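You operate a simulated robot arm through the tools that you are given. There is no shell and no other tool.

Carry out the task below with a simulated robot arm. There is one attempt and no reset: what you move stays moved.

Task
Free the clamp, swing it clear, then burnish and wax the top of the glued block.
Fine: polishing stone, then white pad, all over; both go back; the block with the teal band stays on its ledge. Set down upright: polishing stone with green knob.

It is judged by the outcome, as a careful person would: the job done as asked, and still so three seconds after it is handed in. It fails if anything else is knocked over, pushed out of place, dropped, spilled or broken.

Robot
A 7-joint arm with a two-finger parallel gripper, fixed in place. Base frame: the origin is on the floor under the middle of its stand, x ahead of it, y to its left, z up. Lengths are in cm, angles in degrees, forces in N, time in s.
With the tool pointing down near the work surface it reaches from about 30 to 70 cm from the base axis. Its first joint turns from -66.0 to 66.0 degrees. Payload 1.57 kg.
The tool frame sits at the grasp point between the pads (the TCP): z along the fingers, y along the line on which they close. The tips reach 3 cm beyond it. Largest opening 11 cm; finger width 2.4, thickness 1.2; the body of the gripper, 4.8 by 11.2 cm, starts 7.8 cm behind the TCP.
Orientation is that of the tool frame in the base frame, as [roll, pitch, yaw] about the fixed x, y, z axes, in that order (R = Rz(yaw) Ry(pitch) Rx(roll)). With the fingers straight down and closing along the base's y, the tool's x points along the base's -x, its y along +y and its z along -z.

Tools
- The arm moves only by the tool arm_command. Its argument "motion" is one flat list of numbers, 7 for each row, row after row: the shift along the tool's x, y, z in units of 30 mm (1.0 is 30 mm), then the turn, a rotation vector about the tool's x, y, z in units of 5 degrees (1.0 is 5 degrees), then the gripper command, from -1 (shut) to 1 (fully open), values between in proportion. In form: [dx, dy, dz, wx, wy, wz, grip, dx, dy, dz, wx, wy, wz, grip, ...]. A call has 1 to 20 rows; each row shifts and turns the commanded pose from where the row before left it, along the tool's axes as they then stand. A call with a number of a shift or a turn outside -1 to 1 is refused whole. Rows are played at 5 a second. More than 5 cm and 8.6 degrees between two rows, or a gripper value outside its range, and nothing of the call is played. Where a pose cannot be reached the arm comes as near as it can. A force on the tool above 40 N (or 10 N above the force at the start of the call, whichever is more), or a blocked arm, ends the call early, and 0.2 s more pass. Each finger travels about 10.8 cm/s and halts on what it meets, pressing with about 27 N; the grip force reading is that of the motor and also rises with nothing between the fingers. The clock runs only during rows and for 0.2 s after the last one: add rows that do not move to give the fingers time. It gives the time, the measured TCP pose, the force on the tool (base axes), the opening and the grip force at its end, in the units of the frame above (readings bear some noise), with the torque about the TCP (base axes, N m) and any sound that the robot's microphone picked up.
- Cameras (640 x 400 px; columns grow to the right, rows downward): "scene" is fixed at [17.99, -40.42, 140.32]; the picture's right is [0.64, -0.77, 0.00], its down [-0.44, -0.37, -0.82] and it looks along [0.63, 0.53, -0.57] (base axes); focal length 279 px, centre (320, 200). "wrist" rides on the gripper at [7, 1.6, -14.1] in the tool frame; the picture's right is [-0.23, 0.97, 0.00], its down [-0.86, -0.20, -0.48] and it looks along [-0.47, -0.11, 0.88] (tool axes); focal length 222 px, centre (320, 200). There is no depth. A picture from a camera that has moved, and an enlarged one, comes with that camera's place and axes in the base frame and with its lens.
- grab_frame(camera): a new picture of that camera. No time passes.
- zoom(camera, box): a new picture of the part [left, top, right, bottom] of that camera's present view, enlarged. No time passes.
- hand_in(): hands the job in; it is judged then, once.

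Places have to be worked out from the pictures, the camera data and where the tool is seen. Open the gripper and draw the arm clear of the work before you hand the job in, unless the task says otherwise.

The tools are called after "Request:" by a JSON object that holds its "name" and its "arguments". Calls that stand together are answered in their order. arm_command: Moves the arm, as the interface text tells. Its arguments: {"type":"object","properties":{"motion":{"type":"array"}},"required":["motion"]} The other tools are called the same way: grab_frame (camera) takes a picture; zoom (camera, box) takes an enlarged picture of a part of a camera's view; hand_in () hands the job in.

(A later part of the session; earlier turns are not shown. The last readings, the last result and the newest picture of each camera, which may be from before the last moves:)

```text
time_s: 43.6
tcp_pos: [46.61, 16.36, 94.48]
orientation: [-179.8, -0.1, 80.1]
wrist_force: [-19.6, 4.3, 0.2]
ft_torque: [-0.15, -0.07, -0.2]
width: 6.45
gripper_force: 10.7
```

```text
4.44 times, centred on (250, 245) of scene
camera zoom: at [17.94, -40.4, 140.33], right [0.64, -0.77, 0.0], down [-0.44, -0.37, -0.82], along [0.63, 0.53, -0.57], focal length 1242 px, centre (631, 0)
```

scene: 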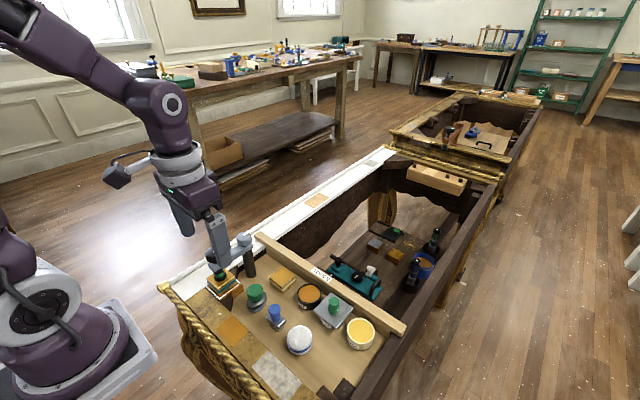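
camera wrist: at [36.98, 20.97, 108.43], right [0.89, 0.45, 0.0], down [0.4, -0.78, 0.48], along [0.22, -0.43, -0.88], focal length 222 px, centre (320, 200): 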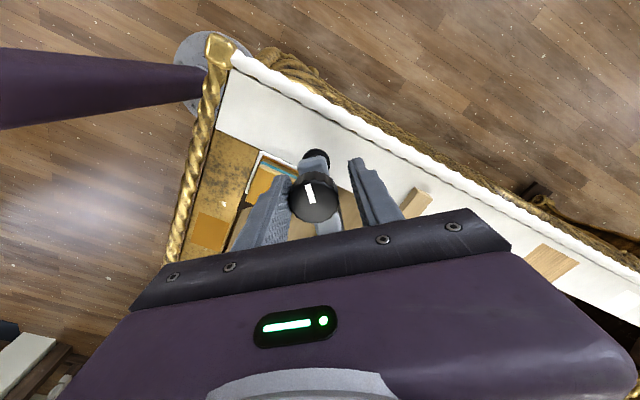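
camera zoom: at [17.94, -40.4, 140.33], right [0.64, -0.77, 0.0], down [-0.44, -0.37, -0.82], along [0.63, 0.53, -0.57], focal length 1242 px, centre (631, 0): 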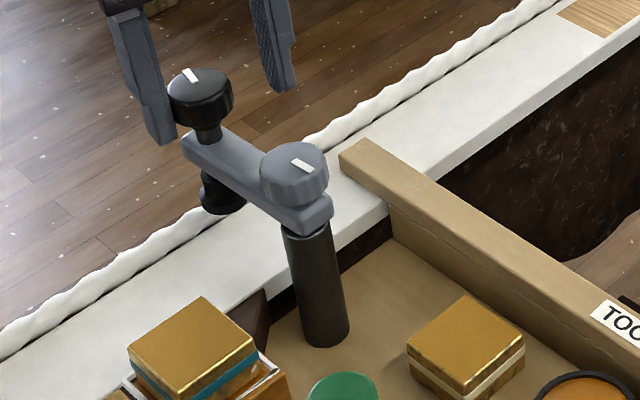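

The swing hit its stop at about 90°, with a 20 N reading. The clamp is fully clear of the block. I'll back off slightly, open and lift away.

Request:
{"name": "arm_command", "arguments": {"motion": [0, -0.3, 0, 0, 0, 0, 0.1, 0, 0, 0, 0, 0, 0, 0.1, 0, 0, -0.6, 0, 0, 0, 0.1, 0, 0, -1, 0, 0, 0, 0.1, 0, 0, -1, 0, 0, 0, 0.1, 0, 0, 0, 0, 0, 0, 0.1]}}

Request:
{"name": "zoom", "arguments": {"camera": "scene", "box": [180, 190, 340, 290]}}

Request:
{"name": "grab_frame", "arguments": {"camera": "wrist"}}

```text
time_s: 45.0
tcp_pos: [45.98, 16.27, 102.31]
orientation: [179.9, 0.0, 80.0]
wrist_force: [-0.7, -0.1, 0.1]
ft_torque: [0.0, 0.0, 0.01]
width: 6.05
gripper_force: 0.1
```

```text
4.00 times, centred on (260, 240) of scene
camera zoom: at [17.99, -40.42, 140.32], right [0.64, -0.77, 0.0], down [-0.44, -0.37, -0.82], along [0.63, 0.53, -0.57], focal length 1117 px, centre (560, 40)
```

zoom: 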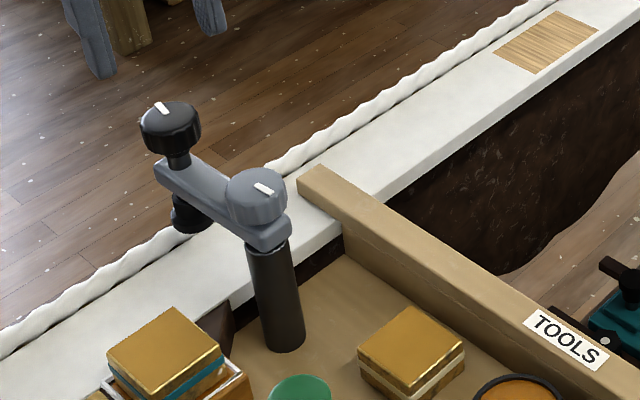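

```text
taken
camera wrist: at [48.74, 22.95, 116.26], right [0.92, -0.39, 0.0], down [-0.34, -0.81, 0.48], along [-0.19, -0.44, -0.88], focal length 222 px, centre (320, 200)
```

wrist: 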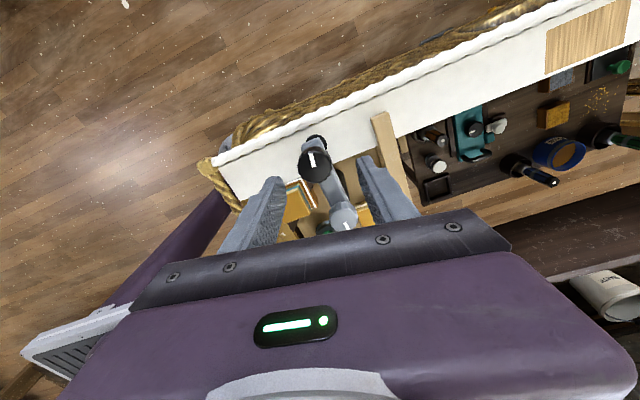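

The clamp is swung clear. I'll turn the wrist back to yaw 180 and then move over the green-knob stone.

Request:
{"name": "arm_command", "arguments": {"motion": [0, 0, 0, 0, 0, -1, 0.3, 0, 0, 0, 0, 0, -1, 0.3, 0, 0, 0, 0, 0, -1, 0.3, 0, 0, 0, 0, 0, -1, 0.3, 0, 0, 0, 0, 0, -1, 0.3, 0, 0, 0, 0, 0, -1, 0.3, 0, 0, 0, 0, 0, -1, 0.3, 0, 0, 0, 0, 0, -1, 0.3, 0, 0, 0, 0, 0, -1, 0.3, 0, 0, 0, 0, 0, -1, 0.3, 0, 0, 0, 0, 0, -1, 0.3, 0, 0, 0, 0, 0, -1, 0.3, 0, 0, 0, 0, 0, -1, 0.3, 0, 0, 0, 0, 0, -1, 0.3, 0, 0, 0, 0, 0, -1, 0.3, 0, 0, 0, 0, 0, -1, 0.3, 0, 0, 0, 0, 0, -1, 0.3, 0, 0, 0, 0, 0, -1, 0.3, 0, 0, 0, 0, 0, -1, 0.3, 0, 0, 0, 0, 0, -1, 0.3]}}

Request:
{"name": "arm_command", "arguments": {"motion": [0.33, -1, 0, 0, 0, 0, 0.3, 0.33, -1, 0, 0, 0, 0, 0.3, 0.33, -1, 0, 0, 0, 0, 0.3, 0.33, -1, 0, 0, 0, 0, 0.3, 0.33, -1, 0, 0, 0, 0, 0.3, 0.33, -1, 0, 0, 0, 0, 0.3, 0, 0, 0, 0, 0, 0, 0.3]}}

Request:
{"name": "grab_frame", "arguments": {"camera": "wrist"}}

Request:
{"name": "zoom", "arguments": {"camera": "wrist", "box": [220, 100, 420, 225]}}

Request:
{"name": "zoom", "arguments": {"camera": "scene", "box": [200, 250, 300, 320]}}

```text
time_s: 49.2
tcp_pos: [45.9, 16.49, 102.19]
orientation: [-180.0, 0.0, -179.9]
wrist_force: [-1.0, -0.6, 0.5]
ft_torque: [0.0, 0.01, 0.02]
width: 7.14
gripper_force: 0.1
```

```text
time_s: 50.8
tcp_pos: [40.04, -1.87, 102.07]
orientation: [180.0, 0.0, 180.0]
wrist_force: [-0.7, -0.1, -0.8]
ft_torque: [-0.01, -0.03, -0.03]
width: 7.15
gripper_force: 0.1
```

```text
taken
camera wrist: at [33.07, -0.2, 116.2], right [0.23, 0.97, 0.0], down [0.86, -0.2, 0.48], along [0.47, -0.11, -0.88], focal length 222 px, centre (320, 200)
```

wrist: 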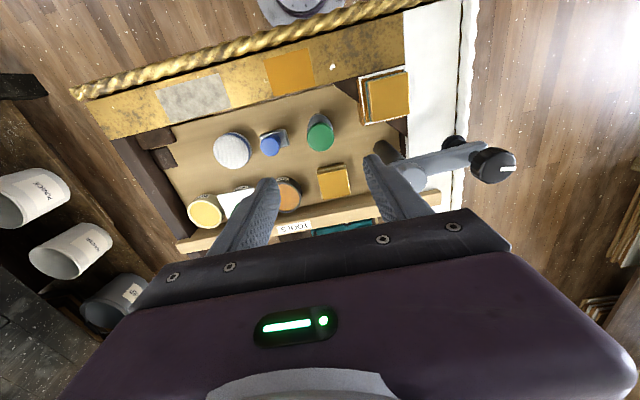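

```text
3.20 times, centred on (320, 162) of wrist
camera zoom: at [33.07, -0.2, 116.2], right [0.23, 0.97, 0.0], down [0.86, -0.2, 0.48], along [0.47, -0.11, -0.88], focal length 711 px, centre (320, 320)
```

zoom: 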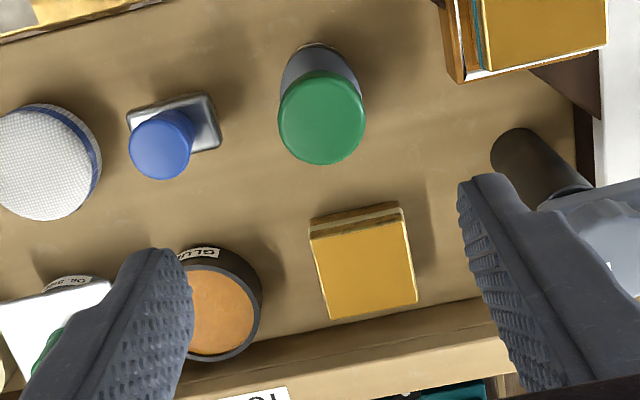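

```text
5.71 times, centred on (250, 285) of scene
camera zoom: at [17.99, -40.42, 140.32], right [0.64, -0.77, 0.0], down [-0.44, -0.37, -0.82], along [0.63, 0.53, -0.57], focal length 1596 px, centre (720, -286)
```

zoom: 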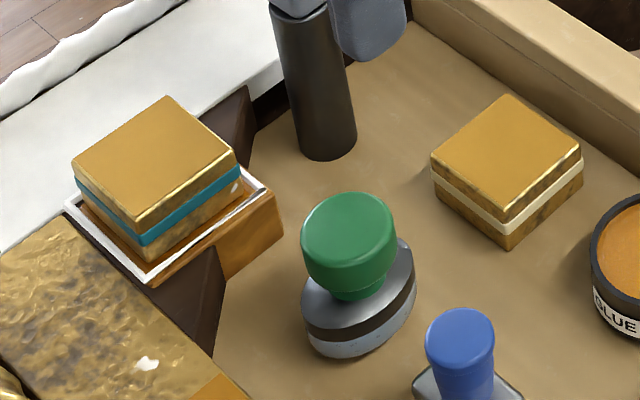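

The stone's green knob top is at about (39.95, -1.75, 85.3). The block top is about 4.8 cm square, centred near (37.2, 8.0). I'll descend partway above the stone for a finer look.

Request:
{"name": "arm_command", "arguments": {"motion": [0, 0, 1, 0, 0, 0, 0.3, 0, 0, 1, 0, 0, 0, 0.3, 0, 0, 1, 0, 0, 0, 0.3, 0, 0, 0, 0, 0, 0, 0.3]}}

Request:
{"name": "zoom", "arguments": {"camera": "wrist", "box": [220, 120, 420, 245]}}

Request:
{"name": "zoom", "arguments": {"camera": "scene", "box": [220, 260, 300, 310]}}

```text
time_s: 51.8
tcp_pos: [39.63, -1.66, 93.25]
orientation: [180.0, 0.0, 180.0]
wrist_force: [-0.4, 0.2, 0.0]
ft_torque: [-0.01, 0.01, 0.01]
width: 7.14
gripper_force: 0.0
```

```text
3.20 times, centred on (320, 182) of wrist
camera zoom: at [32.81, -0.1, 107.15], right [0.23, 0.97, 0.0], down [0.86, -0.2, 0.48], along [0.47, -0.11, -0.88], focal length 711 px, centre (320, 256)
```

zoom: 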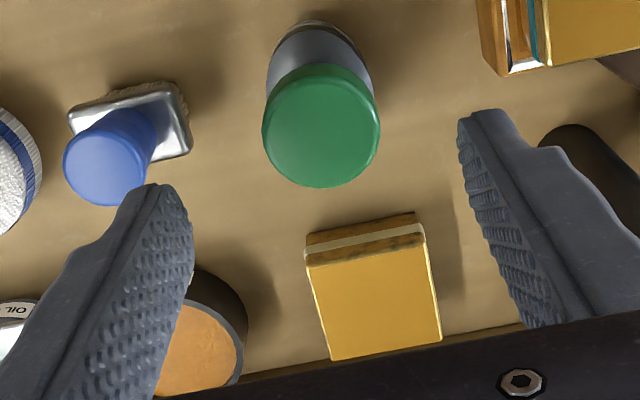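

```text
8.00 times, centred on (260, 285) of scene
camera zoom: at [17.99, -40.42, 140.32], right [0.64, -0.77, 0.0], down [-0.44, -0.37, -0.82], along [0.63, 0.53, -0.57], focal length 2235 px, centre (800, -480)
```

zoom: 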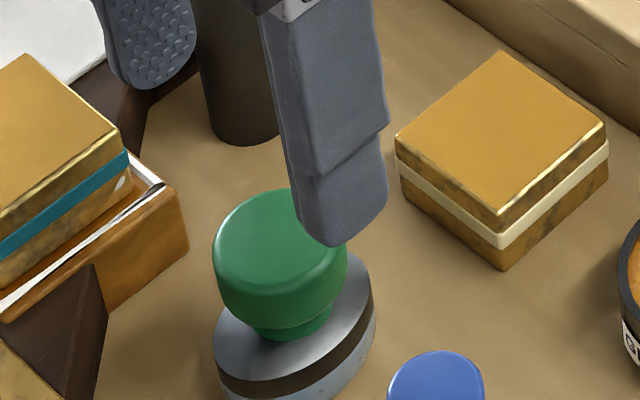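

The green knob is centred at about (40.1, -1.78), and the oval stone body's top is near z 81.9. I'll go down to just above it and recheck alignment before the last descent.

Request:
{"name": "arm_command", "arguments": {"motion": [0, 0, 0.8, 0, 0, 0, 0.2, 0, 0, 0.6, 0, 0, 0, 0.2, 0, 0, 0, 0, 0, 0, 0.2, 0, 0, 0, 0, 0, 0, 0.2]}}

Request:
{"name": "zoom", "arguments": {"camera": "wrist", "box": [220, 120, 420, 245]}}

Request:
{"name": "zoom", "arguments": {"camera": "scene", "box": [220, 260, 300, 310]}}

```text
time_s: 52.8
tcp_pos: [39.92, -1.73, 89.03]
orientation: [-180.0, -0.1, 179.9]
wrist_force: [-0.1, 0.4, -0.1]
ft_torque: [-0.01, 0.01, -0.02]
width: 6.61
gripper_force: 0.1
```

```text
3.20 times, centred on (320, 182) of wrist
camera zoom: at [33.0, -0.04, 102.96], right [0.23, 0.97, 0.0], down [0.86, -0.2, 0.48], along [0.47, -0.11, -0.88], focal length 711 px, centre (320, 256)
```

zoom: 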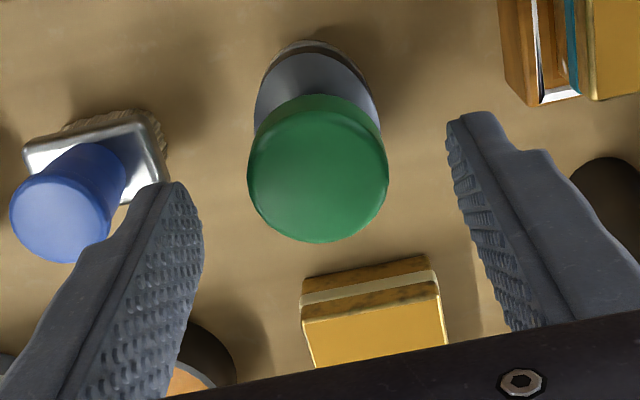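

```text
8.00 times, centred on (260, 285) of scene
camera zoom: at [17.99, -40.42, 140.32], right [0.64, -0.77, 0.0], down [-0.44, -0.37, -0.82], along [0.63, 0.53, -0.57], focal length 2235 px, centre (800, -480)
```

zoom: 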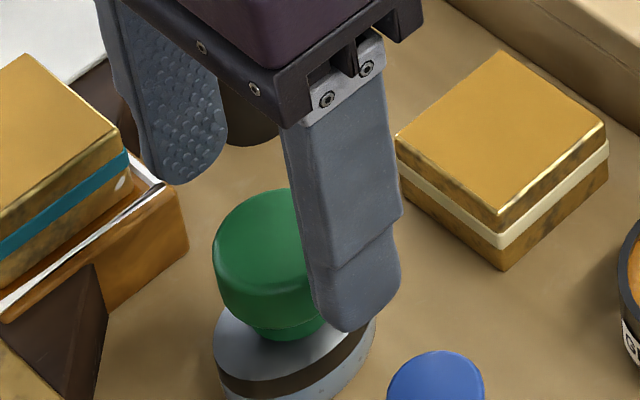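

The knob centre is at (40.02, -1.74) and the TCP is within 1 mm of that. I'll descend 3.3 cm so the tips reach about z 82.7, then check before closing.

Request:
{"name": "arm_command", "arguments": {"motion": [-0.03, 0, 0.4, 0, 0, 0, 0.1, 0, 0, 0.4, 0, 0, 0, 0.1, 0, 0, 0.3, 0, 0, 0, 0.1, 0, 0, 0, 0, 0, 0, 0.1]}}

Request:
{"name": "zoom", "arguments": {"camera": "scene", "box": [220, 260, 300, 310]}}

Request:
{"name": "zoom", "arguments": {"camera": "wrist", "box": [220, 120, 420, 245]}}

```text
time_s: 53.8
tcp_pos: [40.1, -1.44, 85.62]
orientation: [180.0, -0.1, -179.9]
wrist_force: [-0.5, 0.1, 0.5]
ft_torque: [-0.01, 0.0, 0.01]
width: 6.07
gripper_force: 0.1
```

```text
8.00 times, centred on (260, 285) of scene
camera zoom: at [17.99, -40.42, 140.32], right [0.64, -0.77, 0.0], down [-0.44, -0.37, -0.82], along [0.63, 0.53, -0.57], focal length 2235 px, centre (800, -480)
```

zoom: 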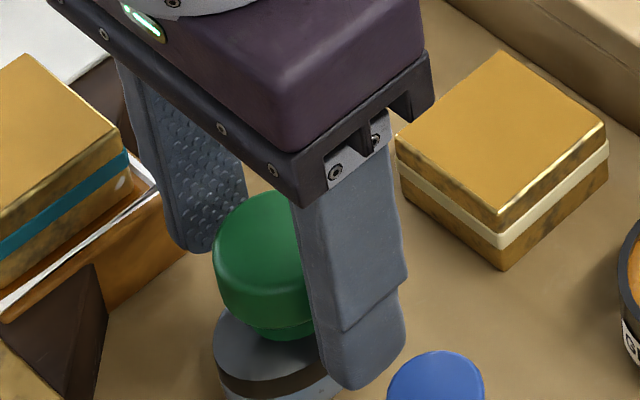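

```text
3.20 times, centred on (320, 182) of wrist
camera zoom: at [33.17, 0.18, 99.58], right [0.23, 0.97, 0.0], down [0.86, -0.2, 0.48], along [0.47, -0.11, -0.88], focal length 711 px, centre (320, 256)
```

zoom: 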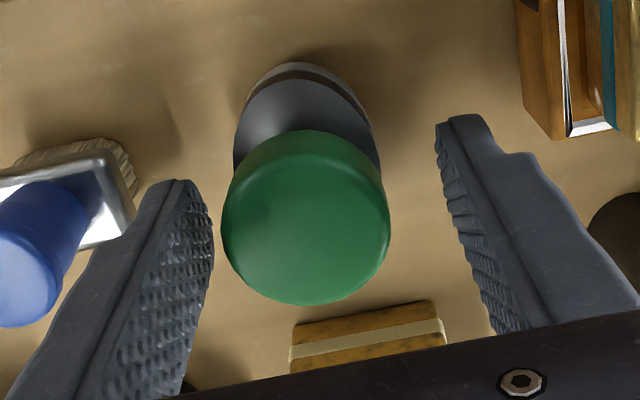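

The tool drifted about 0.27 cm in +y relative to the knob. I'll correct that and then close on the green knob.

Request:
{"name": "arm_command", "arguments": {"motion": [0.02, -0.09, 0, 0, 0, 0, 0.1, 0, 0, 0, 0, 0, 0, 0.1]}}

Request:
{"name": "zoom", "arguments": {"camera": "wrist", "box": [220, 120, 420, 245]}}

```text
time_s: 54.4
tcp_pos: [39.97, -1.82, 85.65]
orientation: [-180.0, 0.1, -179.9]
wrist_force: [-0.9, 0.4, 0.1]
ft_torque: [-0.01, -0.01, -0.01]
width: 6.02
gripper_force: 0.1
```

```text
3.20 times, centred on (320, 182) of wrist
camera zoom: at [33.14, -0.13, 99.68], right [0.23, 0.97, 0.0], down [0.86, -0.2, 0.48], along [0.47, -0.11, -0.88], focal length 711 px, centre (320, 256)
```

zoom: 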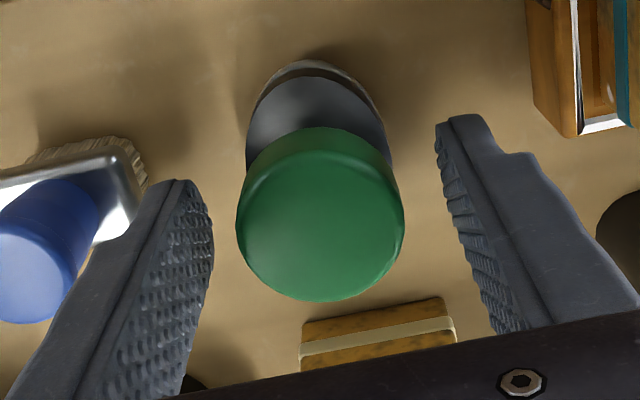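

Aligned. I'll close gently on the green knob.

Request:
{"name": "arm_command", "arguments": {"motion": [0, 0, 0, 0, 0, 0, -0.2, 0, 0, 0, 0, 0, 0, -1, 0, 0, 0, 0, 0, 0, -1, 0, 0, 0, 0, 0, 0, -1]}}

Request:
{"name": "zoom", "arguments": {"camera": "scene", "box": [220, 260, 300, 310]}}

Request:
{"name": "zoom", "arguments": {"camera": "wrist", "box": [220, 120, 420, 245]}}

```text
time_s: 55.4
tcp_pos: [40.03, -1.86, 85.73]
orientation: [-180.0, -0.1, -180.0]
wrist_force: [0.0, 0.4, 0.3]
ft_torque: [-0.01, 0.04, 0.02]
width: 3.69
gripper_force: 27.2
```

```text
8.00 times, centred on (260, 285) of scene
camera zoom: at [17.99, -40.42, 140.32], right [0.64, -0.77, 0.0], down [-0.44, -0.37, -0.82], along [0.63, 0.53, -0.57], focal length 2235 px, centre (800, -480)
```

zoom: 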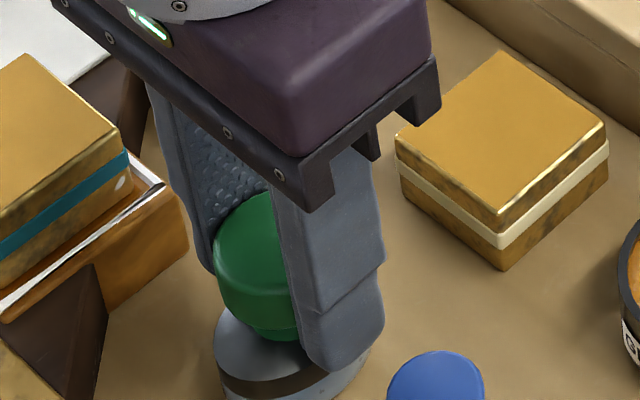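

```text
3.20 times, centred on (320, 182) of wrist
camera zoom: at [33.14, -0.13, 99.68], right [0.23, 0.97, 0.0], down [0.86, -0.2, 0.48], along [0.47, -0.11, -0.88], focal length 711 px, centre (320, 256)
```

zoom: 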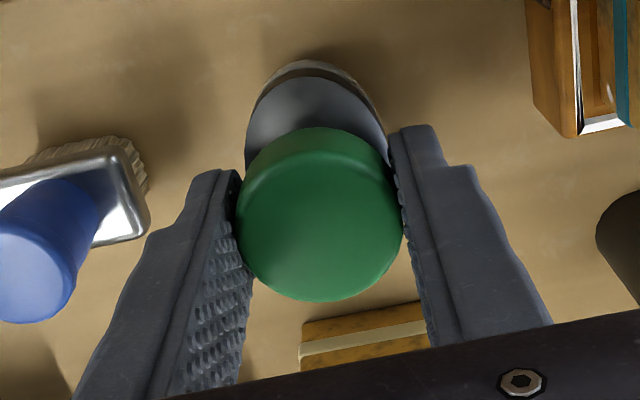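

The stone is gripped (27 N, width 3.69) at TCP (40.0, -1.85, 85.7), which I note for putting it back. I'll lift it straight up.

Request:
{"name": "arm_command", "arguments": {"motion": [0, 0, -0.3, 0, 0, 0, -1, 0, 0, -0.5, 0, 0, 0, -1, 0, 0, -0.8, 0, 0, 0, -1, 0, 0, -0.9, 0, 0, 0, -1, 0, 0, -0.6, 0, 0, 0, -1, 0, 0, 0, 0, 0, 0, -1]}}

Request:
{"name": "zoom", "arguments": {"camera": "scene", "box": [180, 230, 300, 305]}}

Request:
{"name": "zoom", "arguments": {"camera": "wrist", "box": [220, 80, 420, 205]}}

```text
time_s: 56.8
tcp_pos: [40.03, -2.01, 95.37]
orientation: [180.0, 0.0, 180.0]
wrist_force: [0.4, 0.2, 0.3]
ft_torque: [0.0, -0.03, 0.0]
width: 0.0
gripper_force: 20.9
```

```text
5.33 times, centred on (240, 268) of scene
camera zoom: at [17.99, -40.42, 140.32], right [0.64, -0.77, 0.0], down [-0.44, -0.37, -0.82], along [0.63, 0.53, -0.57], focal length 1490 px, centre (747, -160)
```

zoom: 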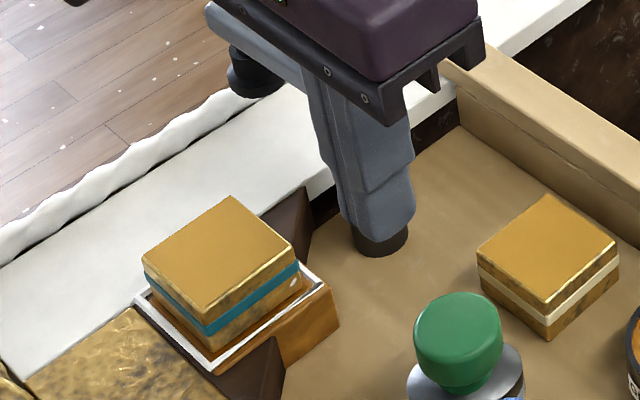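

```text
3.20 times, centred on (320, 142) of wrist
camera zoom: at [33.06, -0.36, 109.27], right [0.23, 0.97, 0.0], down [0.86, -0.2, 0.48], along [0.47, -0.11, -0.88], focal length 711 px, centre (320, 384)
```

zoom: 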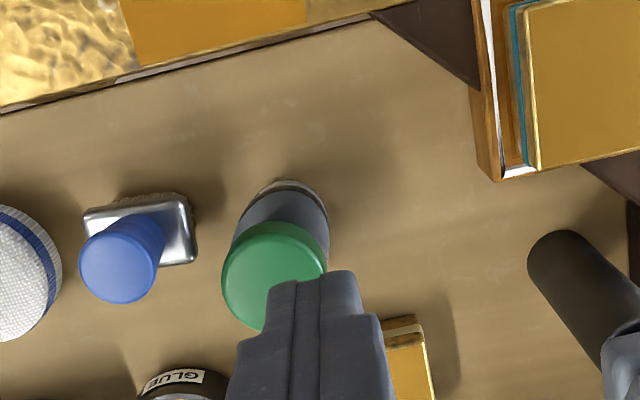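

The grip slipped: the fingers are fully shut and the stone is still standing on the tray, though it seems to have shifted. I'll inspect its state closely before doing anything else.

Request:
{"name": "zoom", "arguments": {"camera": "scene", "box": [220, 260, 300, 310]}}

Request:
{"name": "grab_frame", "arguments": {"camera": "scene"}}

Request:
{"name": "zoom", "arguments": {"camera": "wrist", "box": [200, 120, 360, 220]}}

```text
8.00 times, centred on (260, 285) of scene
camera zoom: at [17.99, -40.42, 140.32], right [0.64, -0.77, 0.0], down [-0.44, -0.37, -0.82], along [0.63, 0.53, -0.57], focal length 2235 px, centre (800, -480)
```

zoom: 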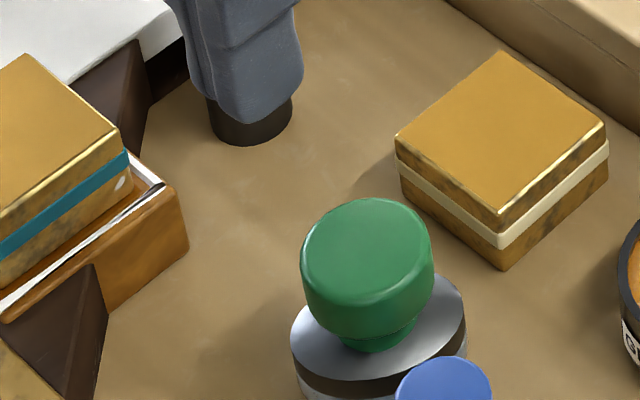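

```text
taken
```

scene: 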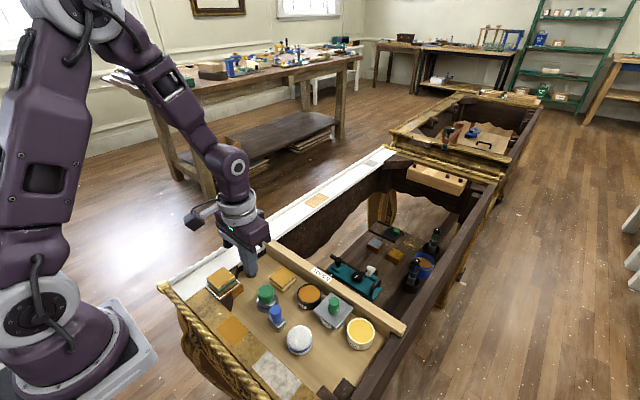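

```text
4.00 times, centred on (280, 170) of wrist
camera zoom: at [33.06, -0.36, 109.27], right [0.23, 0.97, 0.0], down [0.86, -0.2, 0.48], along [0.47, -0.11, -0.88], focal length 888 px, centre (480, 320)
```

zoom: 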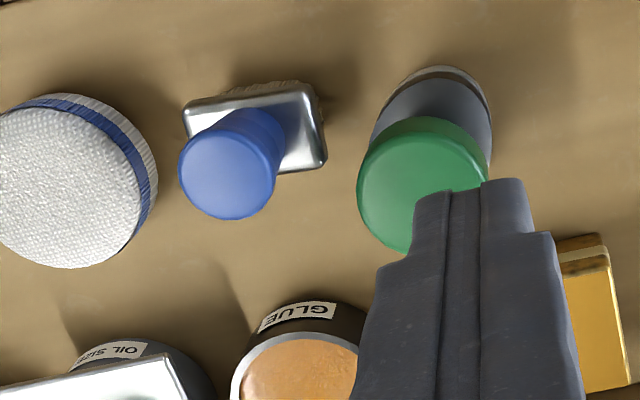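

The stone is still upright, but it slid to about (41.2, -3.9), next to the brush. The brush and everything else look unmoved. I'll reopen, centre on its new position and look again before a slower, better-monitored grip.

Request:
{"name": "arm_command", "arguments": {"motion": [0, 0, 0, 0, 0, 0, 0.1, -0.2, -0.33, 0, 0, 0, 0, 0.1, -0.2, -0.33, 0, 0, 0, 0, 0.1, 0, 0, 0.5, 0, 0, 0, 0.1, 0, 0, 0.5, 0, 0, 0, 0.1, 0, 0, 0, 0, 0, 0, 0.1, 0, 0, 0, 0, 0, 0, 0.1]}}

Request:
{"name": "zoom", "arguments": {"camera": "wrist", "box": [220, 120, 420, 245]}}

Request:
{"name": "zoom", "arguments": {"camera": "wrist", "box": [160, 100, 480, 300]}}

```text
time_s: 58.4
tcp_pos: [41.3, -3.79, 92.15]
orientation: [-180.0, 0.0, 180.0]
wrist_force: [-1.0, -0.8, 0.0]
ft_torque: [0.0, 0.03, 0.03]
width: 6.04
gripper_force: 0.1
```

```text
3.20 times, centred on (320, 182) of wrist
camera zoom: at [34.29, -2.11, 106.01], right [0.23, 0.97, 0.0], down [0.86, -0.2, 0.48], along [0.47, -0.11, -0.88], focal length 711 px, centre (320, 256)
```

zoom: 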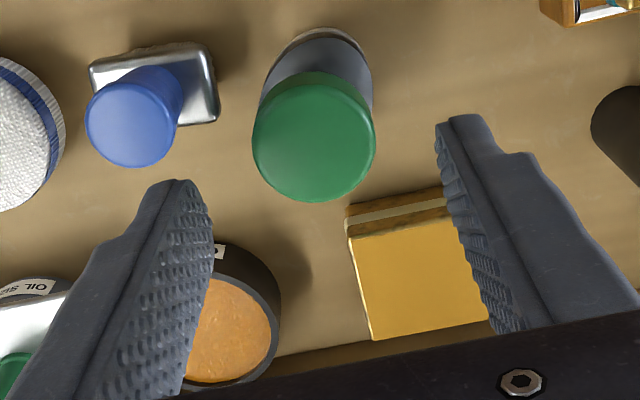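

```text
2.00 times, centred on (320, 200) of wrist
camera zoom: at [34.29, -2.11, 106.01], right [0.23, 0.97, 0.0], down [0.86, -0.2, 0.48], along [0.47, -0.11, -0.88], focal length 444 px, centre (320, 200)
```

zoom: 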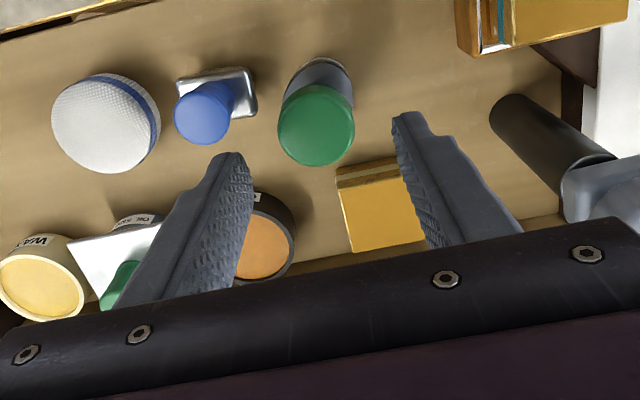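

The knob is now centred at about (41.5, -4.0). The brush plate lies close on its -y side, so I'll turn the tool 45° to give the fingers clear space on the diagonal, then descend and centre.

Request:
{"name": "arm_command", "arguments": {"motion": [-0.06, -0.07, 0, 0, 0, -1, 0, 0, 0, 0, 0, 0, -1, 0, 0, 0, 0, 0, 0, -1, 0, 0, 0, 0, 0, 0, -1, 0, 0, 0, 0, 0, 0, -1, 0, 0, 0, 0, 0, 0, -1, 0, 0, 0, 0, 0, 0, -1, 0, 0, 0, 0, 0, 0, -1, 0, 0, 0, 0, 0, 0, -1, 0, 0, 0, 0.3, 0, 0, 0, 0, 0, 0, 0.5, 0, 0, 0, 0, 0, 0, 0, 0, 0, 0, 0]}}

Request:
{"name": "zoom", "arguments": {"camera": "wrist", "box": [220, 120, 420, 245]}}

Request:
{"name": "zoom", "arguments": {"camera": "scene", "box": [225, 260, 305, 310]}}

```text
time_s: 61.0
tcp_pos: [41.54, -3.91, 89.66]
orientation: [-179.9, 0.0, -134.9]
wrist_force: [-0.4, -0.3, 0.5]
ft_torque: [-0.02, 0.02, 0.02]
width: 5.48
gripper_force: 0.1
```

```text
3.20 times, centred on (320, 182) of wrist
camera zoom: at [35.44, -7.79, 103.76], right [-0.53, 0.85, 0.0], down [0.75, 0.46, 0.48], along [0.41, 0.25, -0.88], focal length 711 px, centre (320, 256)
```

zoom: 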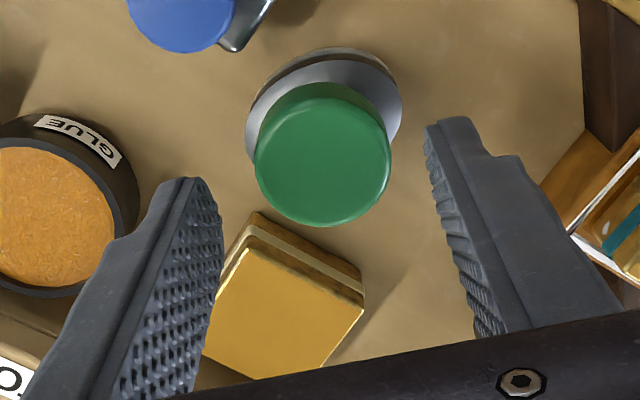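

```text
8.00 times, centred on (265, 285) of scene
camera zoom: at [17.99, -40.42, 140.32], right [0.64, -0.77, 0.0], down [-0.44, -0.37, -0.82], along [0.63, 0.53, -0.57], focal length 2235 px, centre (760, -480)
```

zoom: 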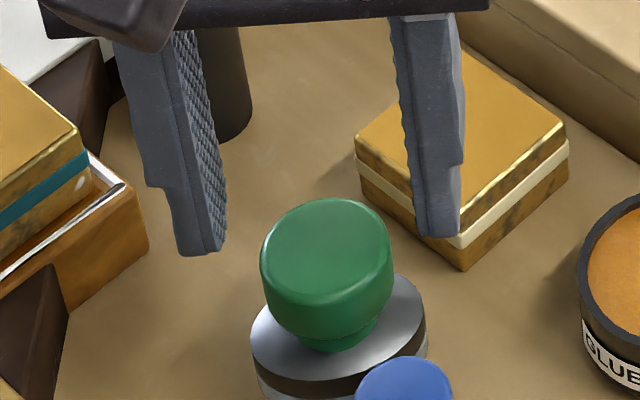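

The knob is centred between the diagonal fingers at (41.54, -3.98) with clear space on all sides. I'll descend with the tips to about z 82.6 and check for contact.

Request:
{"name": "arm_command", "arguments": {"motion": [0.017, -0.017, 0.4, 0, 0, 0, 0, 0, 0, 0.4, 0, 0, 0, 0, 0, 0, 0.4, 0, 0, 0, 0, 0, 0, 0.15, 0, 0, 0, 0, 0, 0, 0, 0, 0, 0, 0, 0, 0, 0, 0, 0, 0, 0]}}

Request:
{"name": "zoom", "arguments": {"camera": "scene", "box": [225, 260, 305, 310]}}

Request:
{"name": "zoom", "arguments": {"camera": "wrist", "box": [220, 120, 420, 245]}}

```text
time_s: 62.4
tcp_pos: [41.34, -4.05, 85.73]
orientation: [-180.0, 0.0, -135.0]
wrist_force: [-0.4, 0.1, -0.3]
ft_torque: [0.02, -0.02, -0.02]
width: 5.5
gripper_force: 0.0
```

```text
8.00 times, centred on (265, 285) of scene
camera zoom: at [17.99, -40.42, 140.32], right [0.64, -0.77, 0.0], down [-0.44, -0.37, -0.82], along [0.63, 0.53, -0.57], focal length 2235 px, centre (760, -480)
```

zoom: 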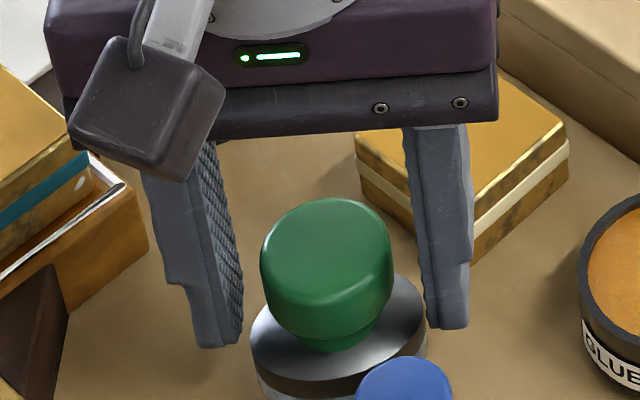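

```text
3.20 times, centred on (320, 182) of wrist
camera zoom: at [35.31, -7.86, 99.7], right [-0.53, 0.85, 0.0], down [0.75, 0.46, 0.48], along [0.41, 0.25, -0.88], focal length 711 px, centre (320, 256)
```

zoom: 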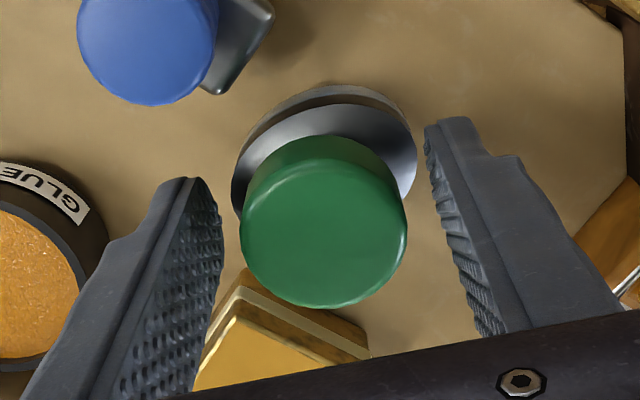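

No contact yet. I'll lower in small steps for a deeper bite on the knob, watching the force.

Request:
{"name": "arm_command", "arguments": {"motion": [0, 0, 0.02, 0, 0, 0, 0, 0, 0, 0.02, 0, 0, 0, 0, 0, 0, 0.02, 0, 0, 0, 0, 0, 0, 0.02, 0, 0, 0, 0, 0, 0, 0.02, 0, 0, 0, 0, 0, 0, 0.02, 0, 0, 0, 0]}}

Request:
{"name": "zoom", "arguments": {"camera": "scene", "box": [235, 275, 285, 310]}}

```text
time_s: 63.8
tcp_pos: [41.49, -4.19, 85.22]
orientation: [-179.9, 0.0, -135.0]
wrist_force: [0.4, 0.7, 0.7]
ft_torque: [0.0, 0.0, -0.02]
width: 5.49
gripper_force: 0.0
```

```text
11.43 times, centred on (260, 292) of scene
camera zoom: at [17.99, -40.42, 140.32], right [0.64, -0.77, 0.0], down [-0.44, -0.37, -0.82], along [0.63, 0.53, -0.57], focal length 3193 px, centre (1006, -857)
```

zoom: 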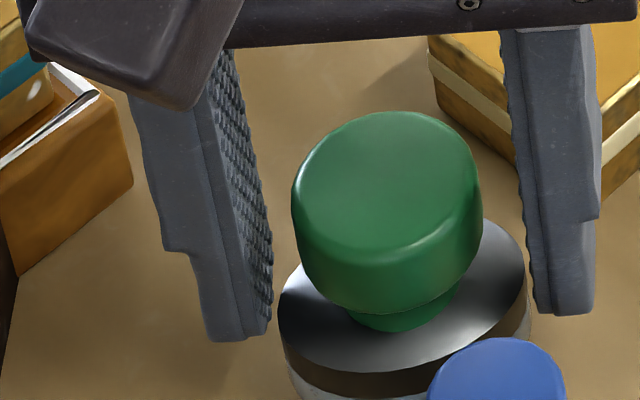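

The pads now cover the whole side of the knob with no contact on the stone body. I'll close with extra settling time.

Request:
{"name": "arm_command", "arguments": {"motion": [0, 0, 0, 0, 0, 0, -0.2, 0, 0, 0, 0, 0, 0, -1, 0, 0, 0, 0, 0, 0, -1, 0, 0, 0, 0, 0, 0, -1, 0, 0, 0, 0, 0, 0, -1, 0, 0, 0, 0, 0, 0, -1]}}

Request:
{"name": "zoom", "arguments": {"camera": "scene", "box": [235, 275, 285, 310]}}

Request:
{"name": "zoom", "arguments": {"camera": "wrist", "box": [220, 120, 420, 245]}}

```text
time_s: 65.2
tcp_pos: [41.41, -4.12, 85.19]
orientation: [-180.0, 0.0, -135.0]
wrist_force: [-0.9, 0.1, 0.2]
ft_torque: [-0.01, -0.02, 0.0]
width: 4.77
gripper_force: 26.9
```

```text
11.43 times, centred on (260, 292) of scene
camera zoom: at [17.99, -40.42, 140.32], right [0.64, -0.77, 0.0], down [-0.44, -0.37, -0.82], along [0.63, 0.53, -0.57], focal length 3193 px, centre (1006, -857)
```

zoom: 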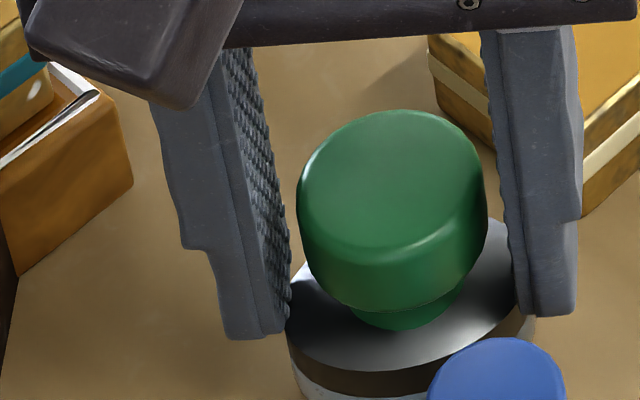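

```text
3.20 times, centred on (320, 182) of wrist
camera zoom: at [35.32, -7.92, 99.23], right [-0.53, 0.85, 0.0], down [0.75, 0.46, 0.48], along [0.41, 0.25, -0.88], focal length 711 px, centre (320, 256)
```

zoom: 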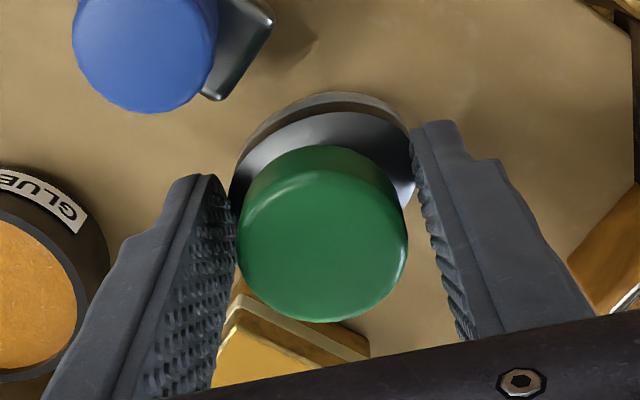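

The width reads 4.77, so the tips are on the wider oval stone body, not the knob. That also explains the first slip: at 3.69 they only nipped the top edge of the body. I'll open, rise 1.3 cm so the tips stay above the body, and close on the knob only.

Request:
{"name": "arm_command", "arguments": {"motion": [0, 0, 0, 0, 0, 0, 0, 0, 0, 0, 0, 0, 0, 0, 0, 0, -0.2, 0, 0, 0, 0, 0, 0, -0.2, 0, 0, 0, 0, 0, 0, 0, 0, 0, 0, 0]}}

Request:
{"name": "zoom", "arguments": {"camera": "wrist", "box": [220, 120, 420, 245]}}

Request:
{"name": "zoom", "arguments": {"camera": "scene", "box": [235, 275, 285, 310]}}

```text
time_s: 66.4
tcp_pos: [41.44, -4.23, 86.55]
orientation: [180.0, 0.0, -134.9]
wrist_force: [0.5, 0.3, 0.9]
ft_torque: [-0.04, -0.02, 0.01]
width: 5.49
gripper_force: 0.0
```

```text
3.20 times, centred on (320, 182) of wrist
camera zoom: at [35.3, -8.01, 100.52], right [-0.53, 0.85, 0.0], down [0.75, 0.46, 0.48], along [0.41, 0.25, -0.88], focal length 711 px, centre (320, 256)
```

zoom: 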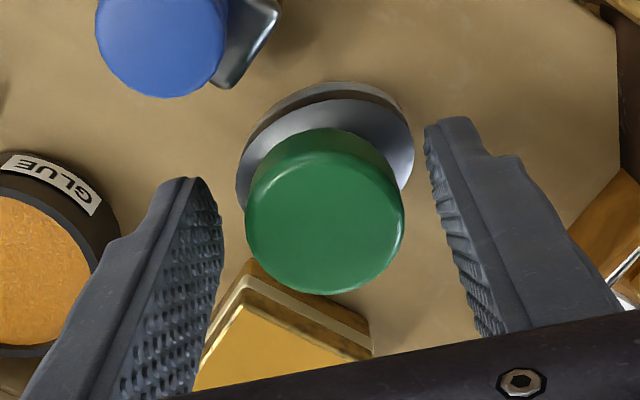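

```text
11.43 times, centred on (260, 292) of scene
camera zoom: at [17.99, -40.42, 140.32], right [0.64, -0.77, 0.0], down [-0.44, -0.37, -0.82], along [0.63, 0.53, -0.57], focal length 3193 px, centre (1006, -857)
```

zoom: 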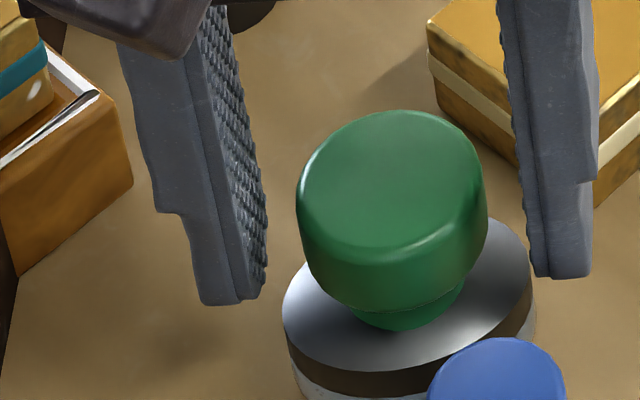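

The tips are now at about z 83.5, above the stone body. I'll close on the knob.

Request:
{"name": "arm_command", "arguments": {"motion": [0.01, -0.01, 0.02, 0, 0, 0, -0.2, 0, 0, 0, 0, 0, 0, -1, 0, 0, 0, 0, 0, 0, -1, 0, 0, 0, 0, 0, 0, -1, 0, 0, 0, 0, 0, 0, -1]}}

Request:
{"name": "zoom", "arguments": {"camera": "wrist", "box": [220, 120, 420, 245]}}

Request:
{"name": "zoom", "arguments": {"camera": "scene", "box": [235, 275, 285, 310]}}

```text
time_s: 67.6
tcp_pos: [41.38, -4.4, 86.33]
orientation: [-180.0, 0.0, -135.0]
wrist_force: [-1.8, 0.9, 5.1]
ft_torque: [0.01, 0.1, -0.03]
width: 3.6
gripper_force: 27.4
```

```text
3.20 times, centred on (320, 182) of wrist
camera zoom: at [35.31, -8.04, 100.43], right [-0.53, 0.85, 0.0], down [0.75, 0.46, 0.48], along [0.41, 0.25, -0.88], focal length 711 px, centre (320, 256)
```

zoom: 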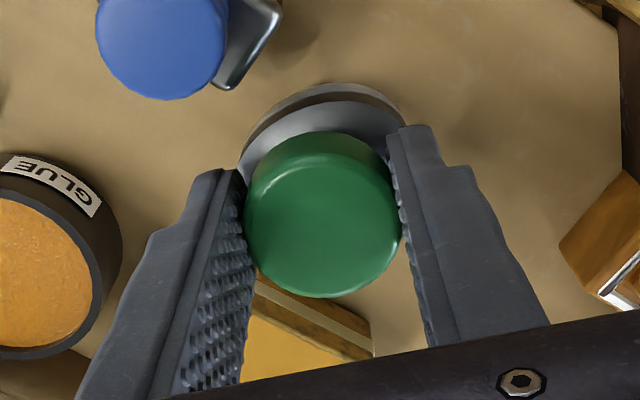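

```text
11.43 times, centred on (260, 292) of scene
camera zoom: at [17.98, -40.41, 140.32], right [0.64, -0.77, 0.0], down [-0.44, -0.37, -0.82], along [0.63, 0.53, -0.57], focal length 3193 px, centre (1006, -857)
```

zoom: 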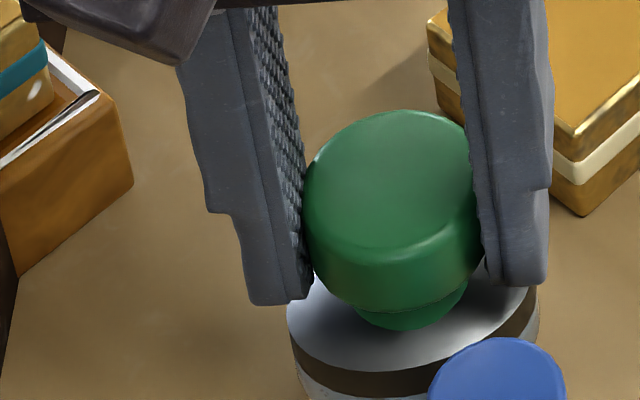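

This time the fingers are on the knob itself (width 3.6, 27 N). I'll lift slowly a few millimetres and check that it holds.

Request:
{"name": "arm_command", "arguments": {"motion": [0, 0, -0.05, 0, 0, 0, -1, 0, 0, -0.1, 0, 0, 0, -1, 0, 0, -0.1, 0, 0, 0, -1, 0, 0, -0.1, 0, 0, 0, -1, 0, 0, 0, 0, 0, 0, -1]}}

Request:
{"name": "zoom", "arguments": {"camera": "scene", "box": [235, 265, 285, 305]}}

```text
time_s: 68.8
tcp_pos: [41.27, -4.19, 87.49]
orientation: [-179.9, 0.1, -135.0]
wrist_force: [-0.5, -0.3, -0.4]
ft_torque: [-0.02, 0.02, -0.01]
width: 3.6
gripper_force: 27.2
```

```text
10.00 times, centred on (260, 285) of scene
camera zoom: at [17.99, -40.42, 140.32], right [0.64, -0.77, 0.0], down [-0.44, -0.37, -0.82], along [0.63, 0.53, -0.57], focal length 2794 px, centre (920, -650)
```

zoom: 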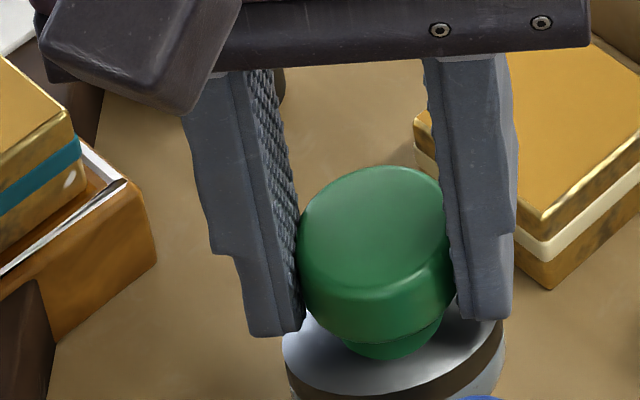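

The stone lifts with the fingers (width steady at 3.6). I'll raise it well above the block height and carry it over the block at a moderate pace.

Request:
{"name": "arm_command", "arguments": {"motion": [0, 0, -0.4, 0, 0, 0, -1, 0, 0, -0.6, 0, 0, 0, -1, 0, 0, -0.8, 0, 0, 0, -1, 0, 0, -0.8, 0, 0, 0, -1, 0, 0, -0.5, 0, 0, 0, -1, 0, 0, 0, 0, 0, 0, -1]}}

Request:
{"name": "zoom", "arguments": {"camera": "scene", "box": [180, 230, 300, 305]}}

```text
time_s: 70.2
tcp_pos: [41.52, -4.5, 96.54]
orientation: [-180.0, 0.0, -135.0]
wrist_force: [0.6, 0.2, -0.7]
ft_torque: [0.0, -0.02, 0.01]
width: 3.63
gripper_force: 26.8
```

```text
5.33 times, centred on (240, 268) of scene
camera zoom: at [17.99, -40.42, 140.32], right [0.64, -0.77, 0.0], down [-0.44, -0.37, -0.82], along [0.63, 0.53, -0.57], focal length 1490 px, centre (747, -160)
```

zoom: 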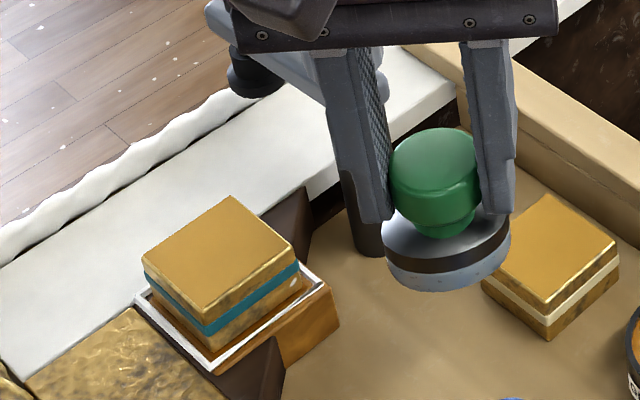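

The stone is securely held and level. I'll carry it over to above the block at (37.2, 8.0).

Request:
{"name": "arm_command", "arguments": {"motion": [-0.15, 0.3, 0, 0, 0, 0, -1, -0.276, 0.566, 0, 0, 0, 0, -1, -0.276, 0.566, 0, 0, 0, 0, -1, -0.276, 0.566, 0, 0, 0, 0, -1, -0.276, 0.566, 0, 0, 0, 0, -1, -0.276, 0.566, 0, 0, 0, 0, -1, -0.256, 0.528, 0, 0, 0, 0, -1, -0.123, 0.254, 0, 0, 0, 0, -1, 0, 0, 0, 0, 0, 0, -1]}}

Request:
{"name": "zoom", "arguments": {"camera": "scene", "box": [180, 230, 300, 305]}}

Request:
{"name": "zoom", "arguments": {"camera": "wrist", "box": [220, 100, 420, 225]}}

```text
time_s: 72.2
tcp_pos: [37.22, 8.11, 96.89]
orientation: [179.9, 0.0, -135.0]
wrist_force: [-0.3, -0.1, -0.3]
ft_torque: [0.03, 0.01, -0.02]
width: 3.59
gripper_force: 26.9
```

```text
5.33 times, centred on (240, 268) of scene
camera zoom: at [17.99, -40.42, 140.32], right [0.64, -0.77, 0.0], down [-0.44, -0.37, -0.82], along [0.63, 0.53, -0.57], focal length 1490 px, centre (747, -160)
```

zoom: 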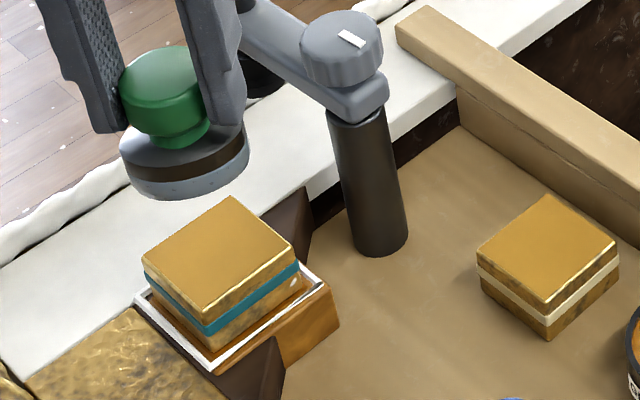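

```text
3.20 times, centred on (320, 162) of wrist
camera zoom: at [31.16, 4.41, 110.79], right [-0.53, 0.85, 0.0], down [0.75, 0.46, 0.48], along [0.41, 0.25, -0.88], focal length 711 px, centre (320, 320)
```

zoom: 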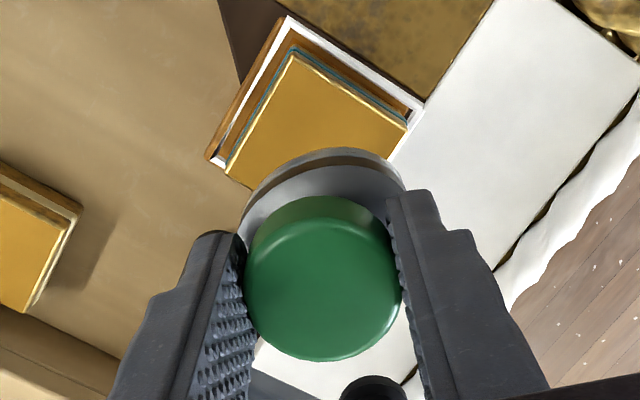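

The block top is at about z 85, centred at (37.3, 7.9) with ±2.4 cm extents. I'll descend to just above the expected contact height.

Request:
{"name": "arm_command", "arguments": {"motion": [0, 0, 0.4, 0, 0, 0, -1, 0, 0, 0.4, 0, 0, 0, -1, 0, 0, 0.25, 0, 0, 0, -1, 0, 0, 0, 0, 0, 0, -1, 0, 0, 0, 0, 0, 0, -1]}}

Request:
{"name": "zoom", "arguments": {"camera": "scene", "box": [190, 240, 270, 290]}}

```text
time_s: 73.4
tcp_pos: [37.21, 7.97, 93.64]
orientation: [-180.0, 0.0, -134.9]
wrist_force: [-0.1, 0.1, -1.6]
ft_torque: [0.01, 0.04, 0.0]
width: 3.6
gripper_force: 27.0
```

```text
8.00 times, centred on (230, 265) of scene
camera zoom: at [17.99, -40.42, 140.32], right [0.64, -0.77, 0.0], down [-0.44, -0.37, -0.82], along [0.63, 0.53, -0.57], focal length 2235 px, centre (1040, -320)
```

zoom: 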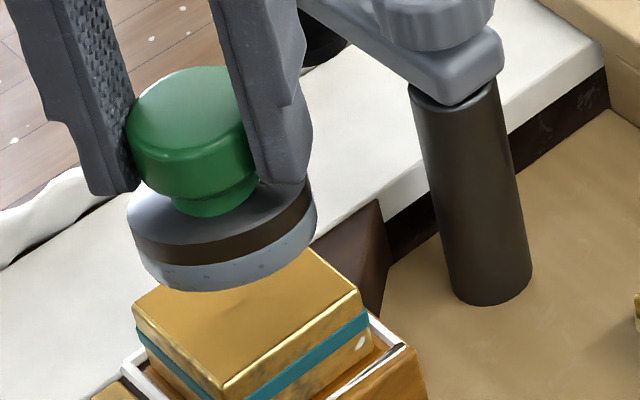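

Judging from this view, the stone is still about 3 cm above the block. I'll go down another 1.8 cm and recheck.

Request:
{"name": "arm_command", "arguments": {"motion": [0, 0, 0.3, 0, 0, 0, -1, 0, 0, 0.3, 0, 0, 0, -1, 0, 0, 0, 0, 0, 0, -1, 0, 0, 0, 0, 0, 0, -1]}}

Request:
{"name": "zoom", "arguments": {"camera": "scene", "box": [190, 240, 270, 290]}}

Request:
{"name": "zoom", "arguments": {"camera": "wrist", "box": [220, 100, 420, 225]}}

```text
time_s: 74.4
tcp_pos: [37.1, 8.1, 91.89]
orientation: [-180.0, 0.2, -134.9]
wrist_force: [0.5, 3.4, 19.7]
ft_torque: [0.3, -0.13, -0.06]
width: 3.55
gripper_force: 26.7
```

```text
8.00 times, centred on (230, 265) of scene
camera zoom: at [17.97, -40.42, 140.32], right [0.64, -0.77, 0.0], down [-0.44, -0.37, -0.82], along [0.63, 0.53, -0.57], focal length 2235 px, centre (1040, -320)
```

zoom: 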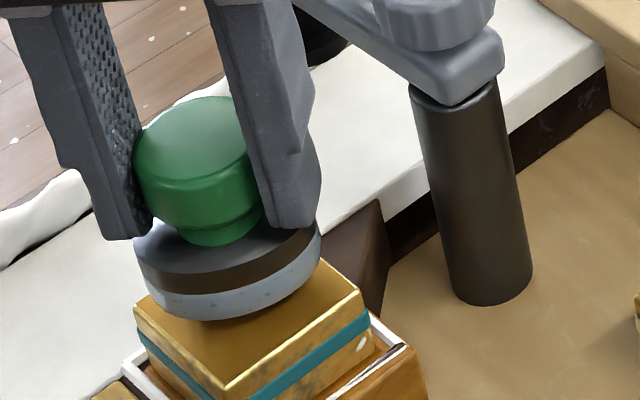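

```text
3.20 times, centred on (320, 162) of wrist
camera zoom: at [31.09, 4.35, 105.86], right [-0.53, 0.85, 0.0], down [0.74, 0.46, 0.48], along [0.41, 0.25, -0.88], focal length 711 px, centre (320, 320)
```

zoom: 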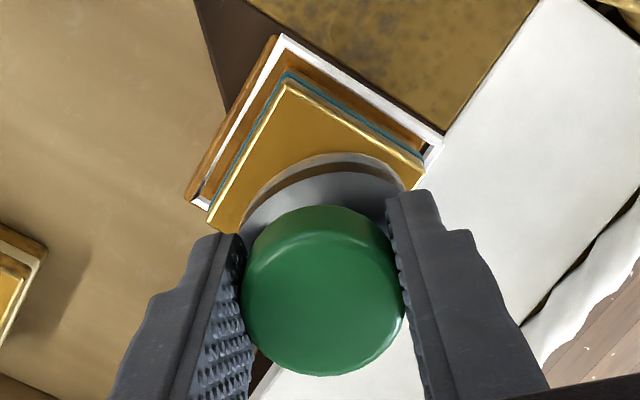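

There is already 19.7 N of upward force with a torque that puts the contact toward the +y/+x side, so the stone is touching off-centre and may be slightly tilted. I'll back off a little and take a close look.

Request:
{"name": "arm_command", "arguments": {"motion": [0, 0, -0.015, 0, 0, 0, -1, 0, 0, 0, 0, 0, 0, -1]}}

Request:
{"name": "zoom", "arguments": {"camera": "scene", "box": [200, 255, 240, 290]}}

```text
time_s: 75.0
tcp_pos: [37.1, 8.12, 91.93]
orientation: [179.9, 0.0, -135.1]
wrist_force: [2.0, -0.6, 20.8]
ft_torque: [-0.05, -0.22, 0.01]
width: 3.62
gripper_force: 27.2
```

```text
11.43 times, centred on (220, 272) of scene
camera zoom: at [17.97, -40.42, 140.32], right [0.64, -0.77, 0.0], down [-0.44, -0.37, -0.82], along [0.63, 0.53, -0.57], focal length 3193 px, centre (1463, -629)
```

zoom: 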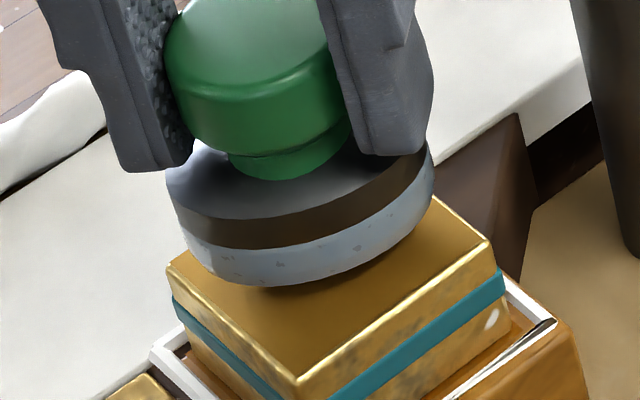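

The stone's underside is rounded and it is resting near the middle of the block top. I'll ease up in small steps to get a light working pressure.

Request:
{"name": "arm_command", "arguments": {"motion": [0, 0, -0.01, 0, 0, 0, -1, 0, 0, 0, 0, 0, 0, -1, 0, 0, 0, 0, 0, 0, -1]}}

Request:
{"name": "arm_command", "arguments": {"motion": [0, 0, -0.01, 0, 0, 0, -1, 0, 0, 0, 0, 0, 0, -1]}}

```text
time_s: 75.8
tcp_pos: [37.11, 8.22, 91.89]
orientation: [180.0, -0.1, -135.0]
wrist_force: [2.4, -0.6, 9.3]
ft_torque: [-0.13, -0.23, -0.02]
width: 3.56
gripper_force: 27.5
```

```text
time_s: 76.4
tcp_pos: [37.01, 8.08, 91.91]
orientation: [-180.0, 0.0, -135.0]
wrist_force: [0.5, 0.2, 1.7]
ft_torque: [0.0, -0.02, -0.01]
width: 3.59
gripper_force: 27.1
```

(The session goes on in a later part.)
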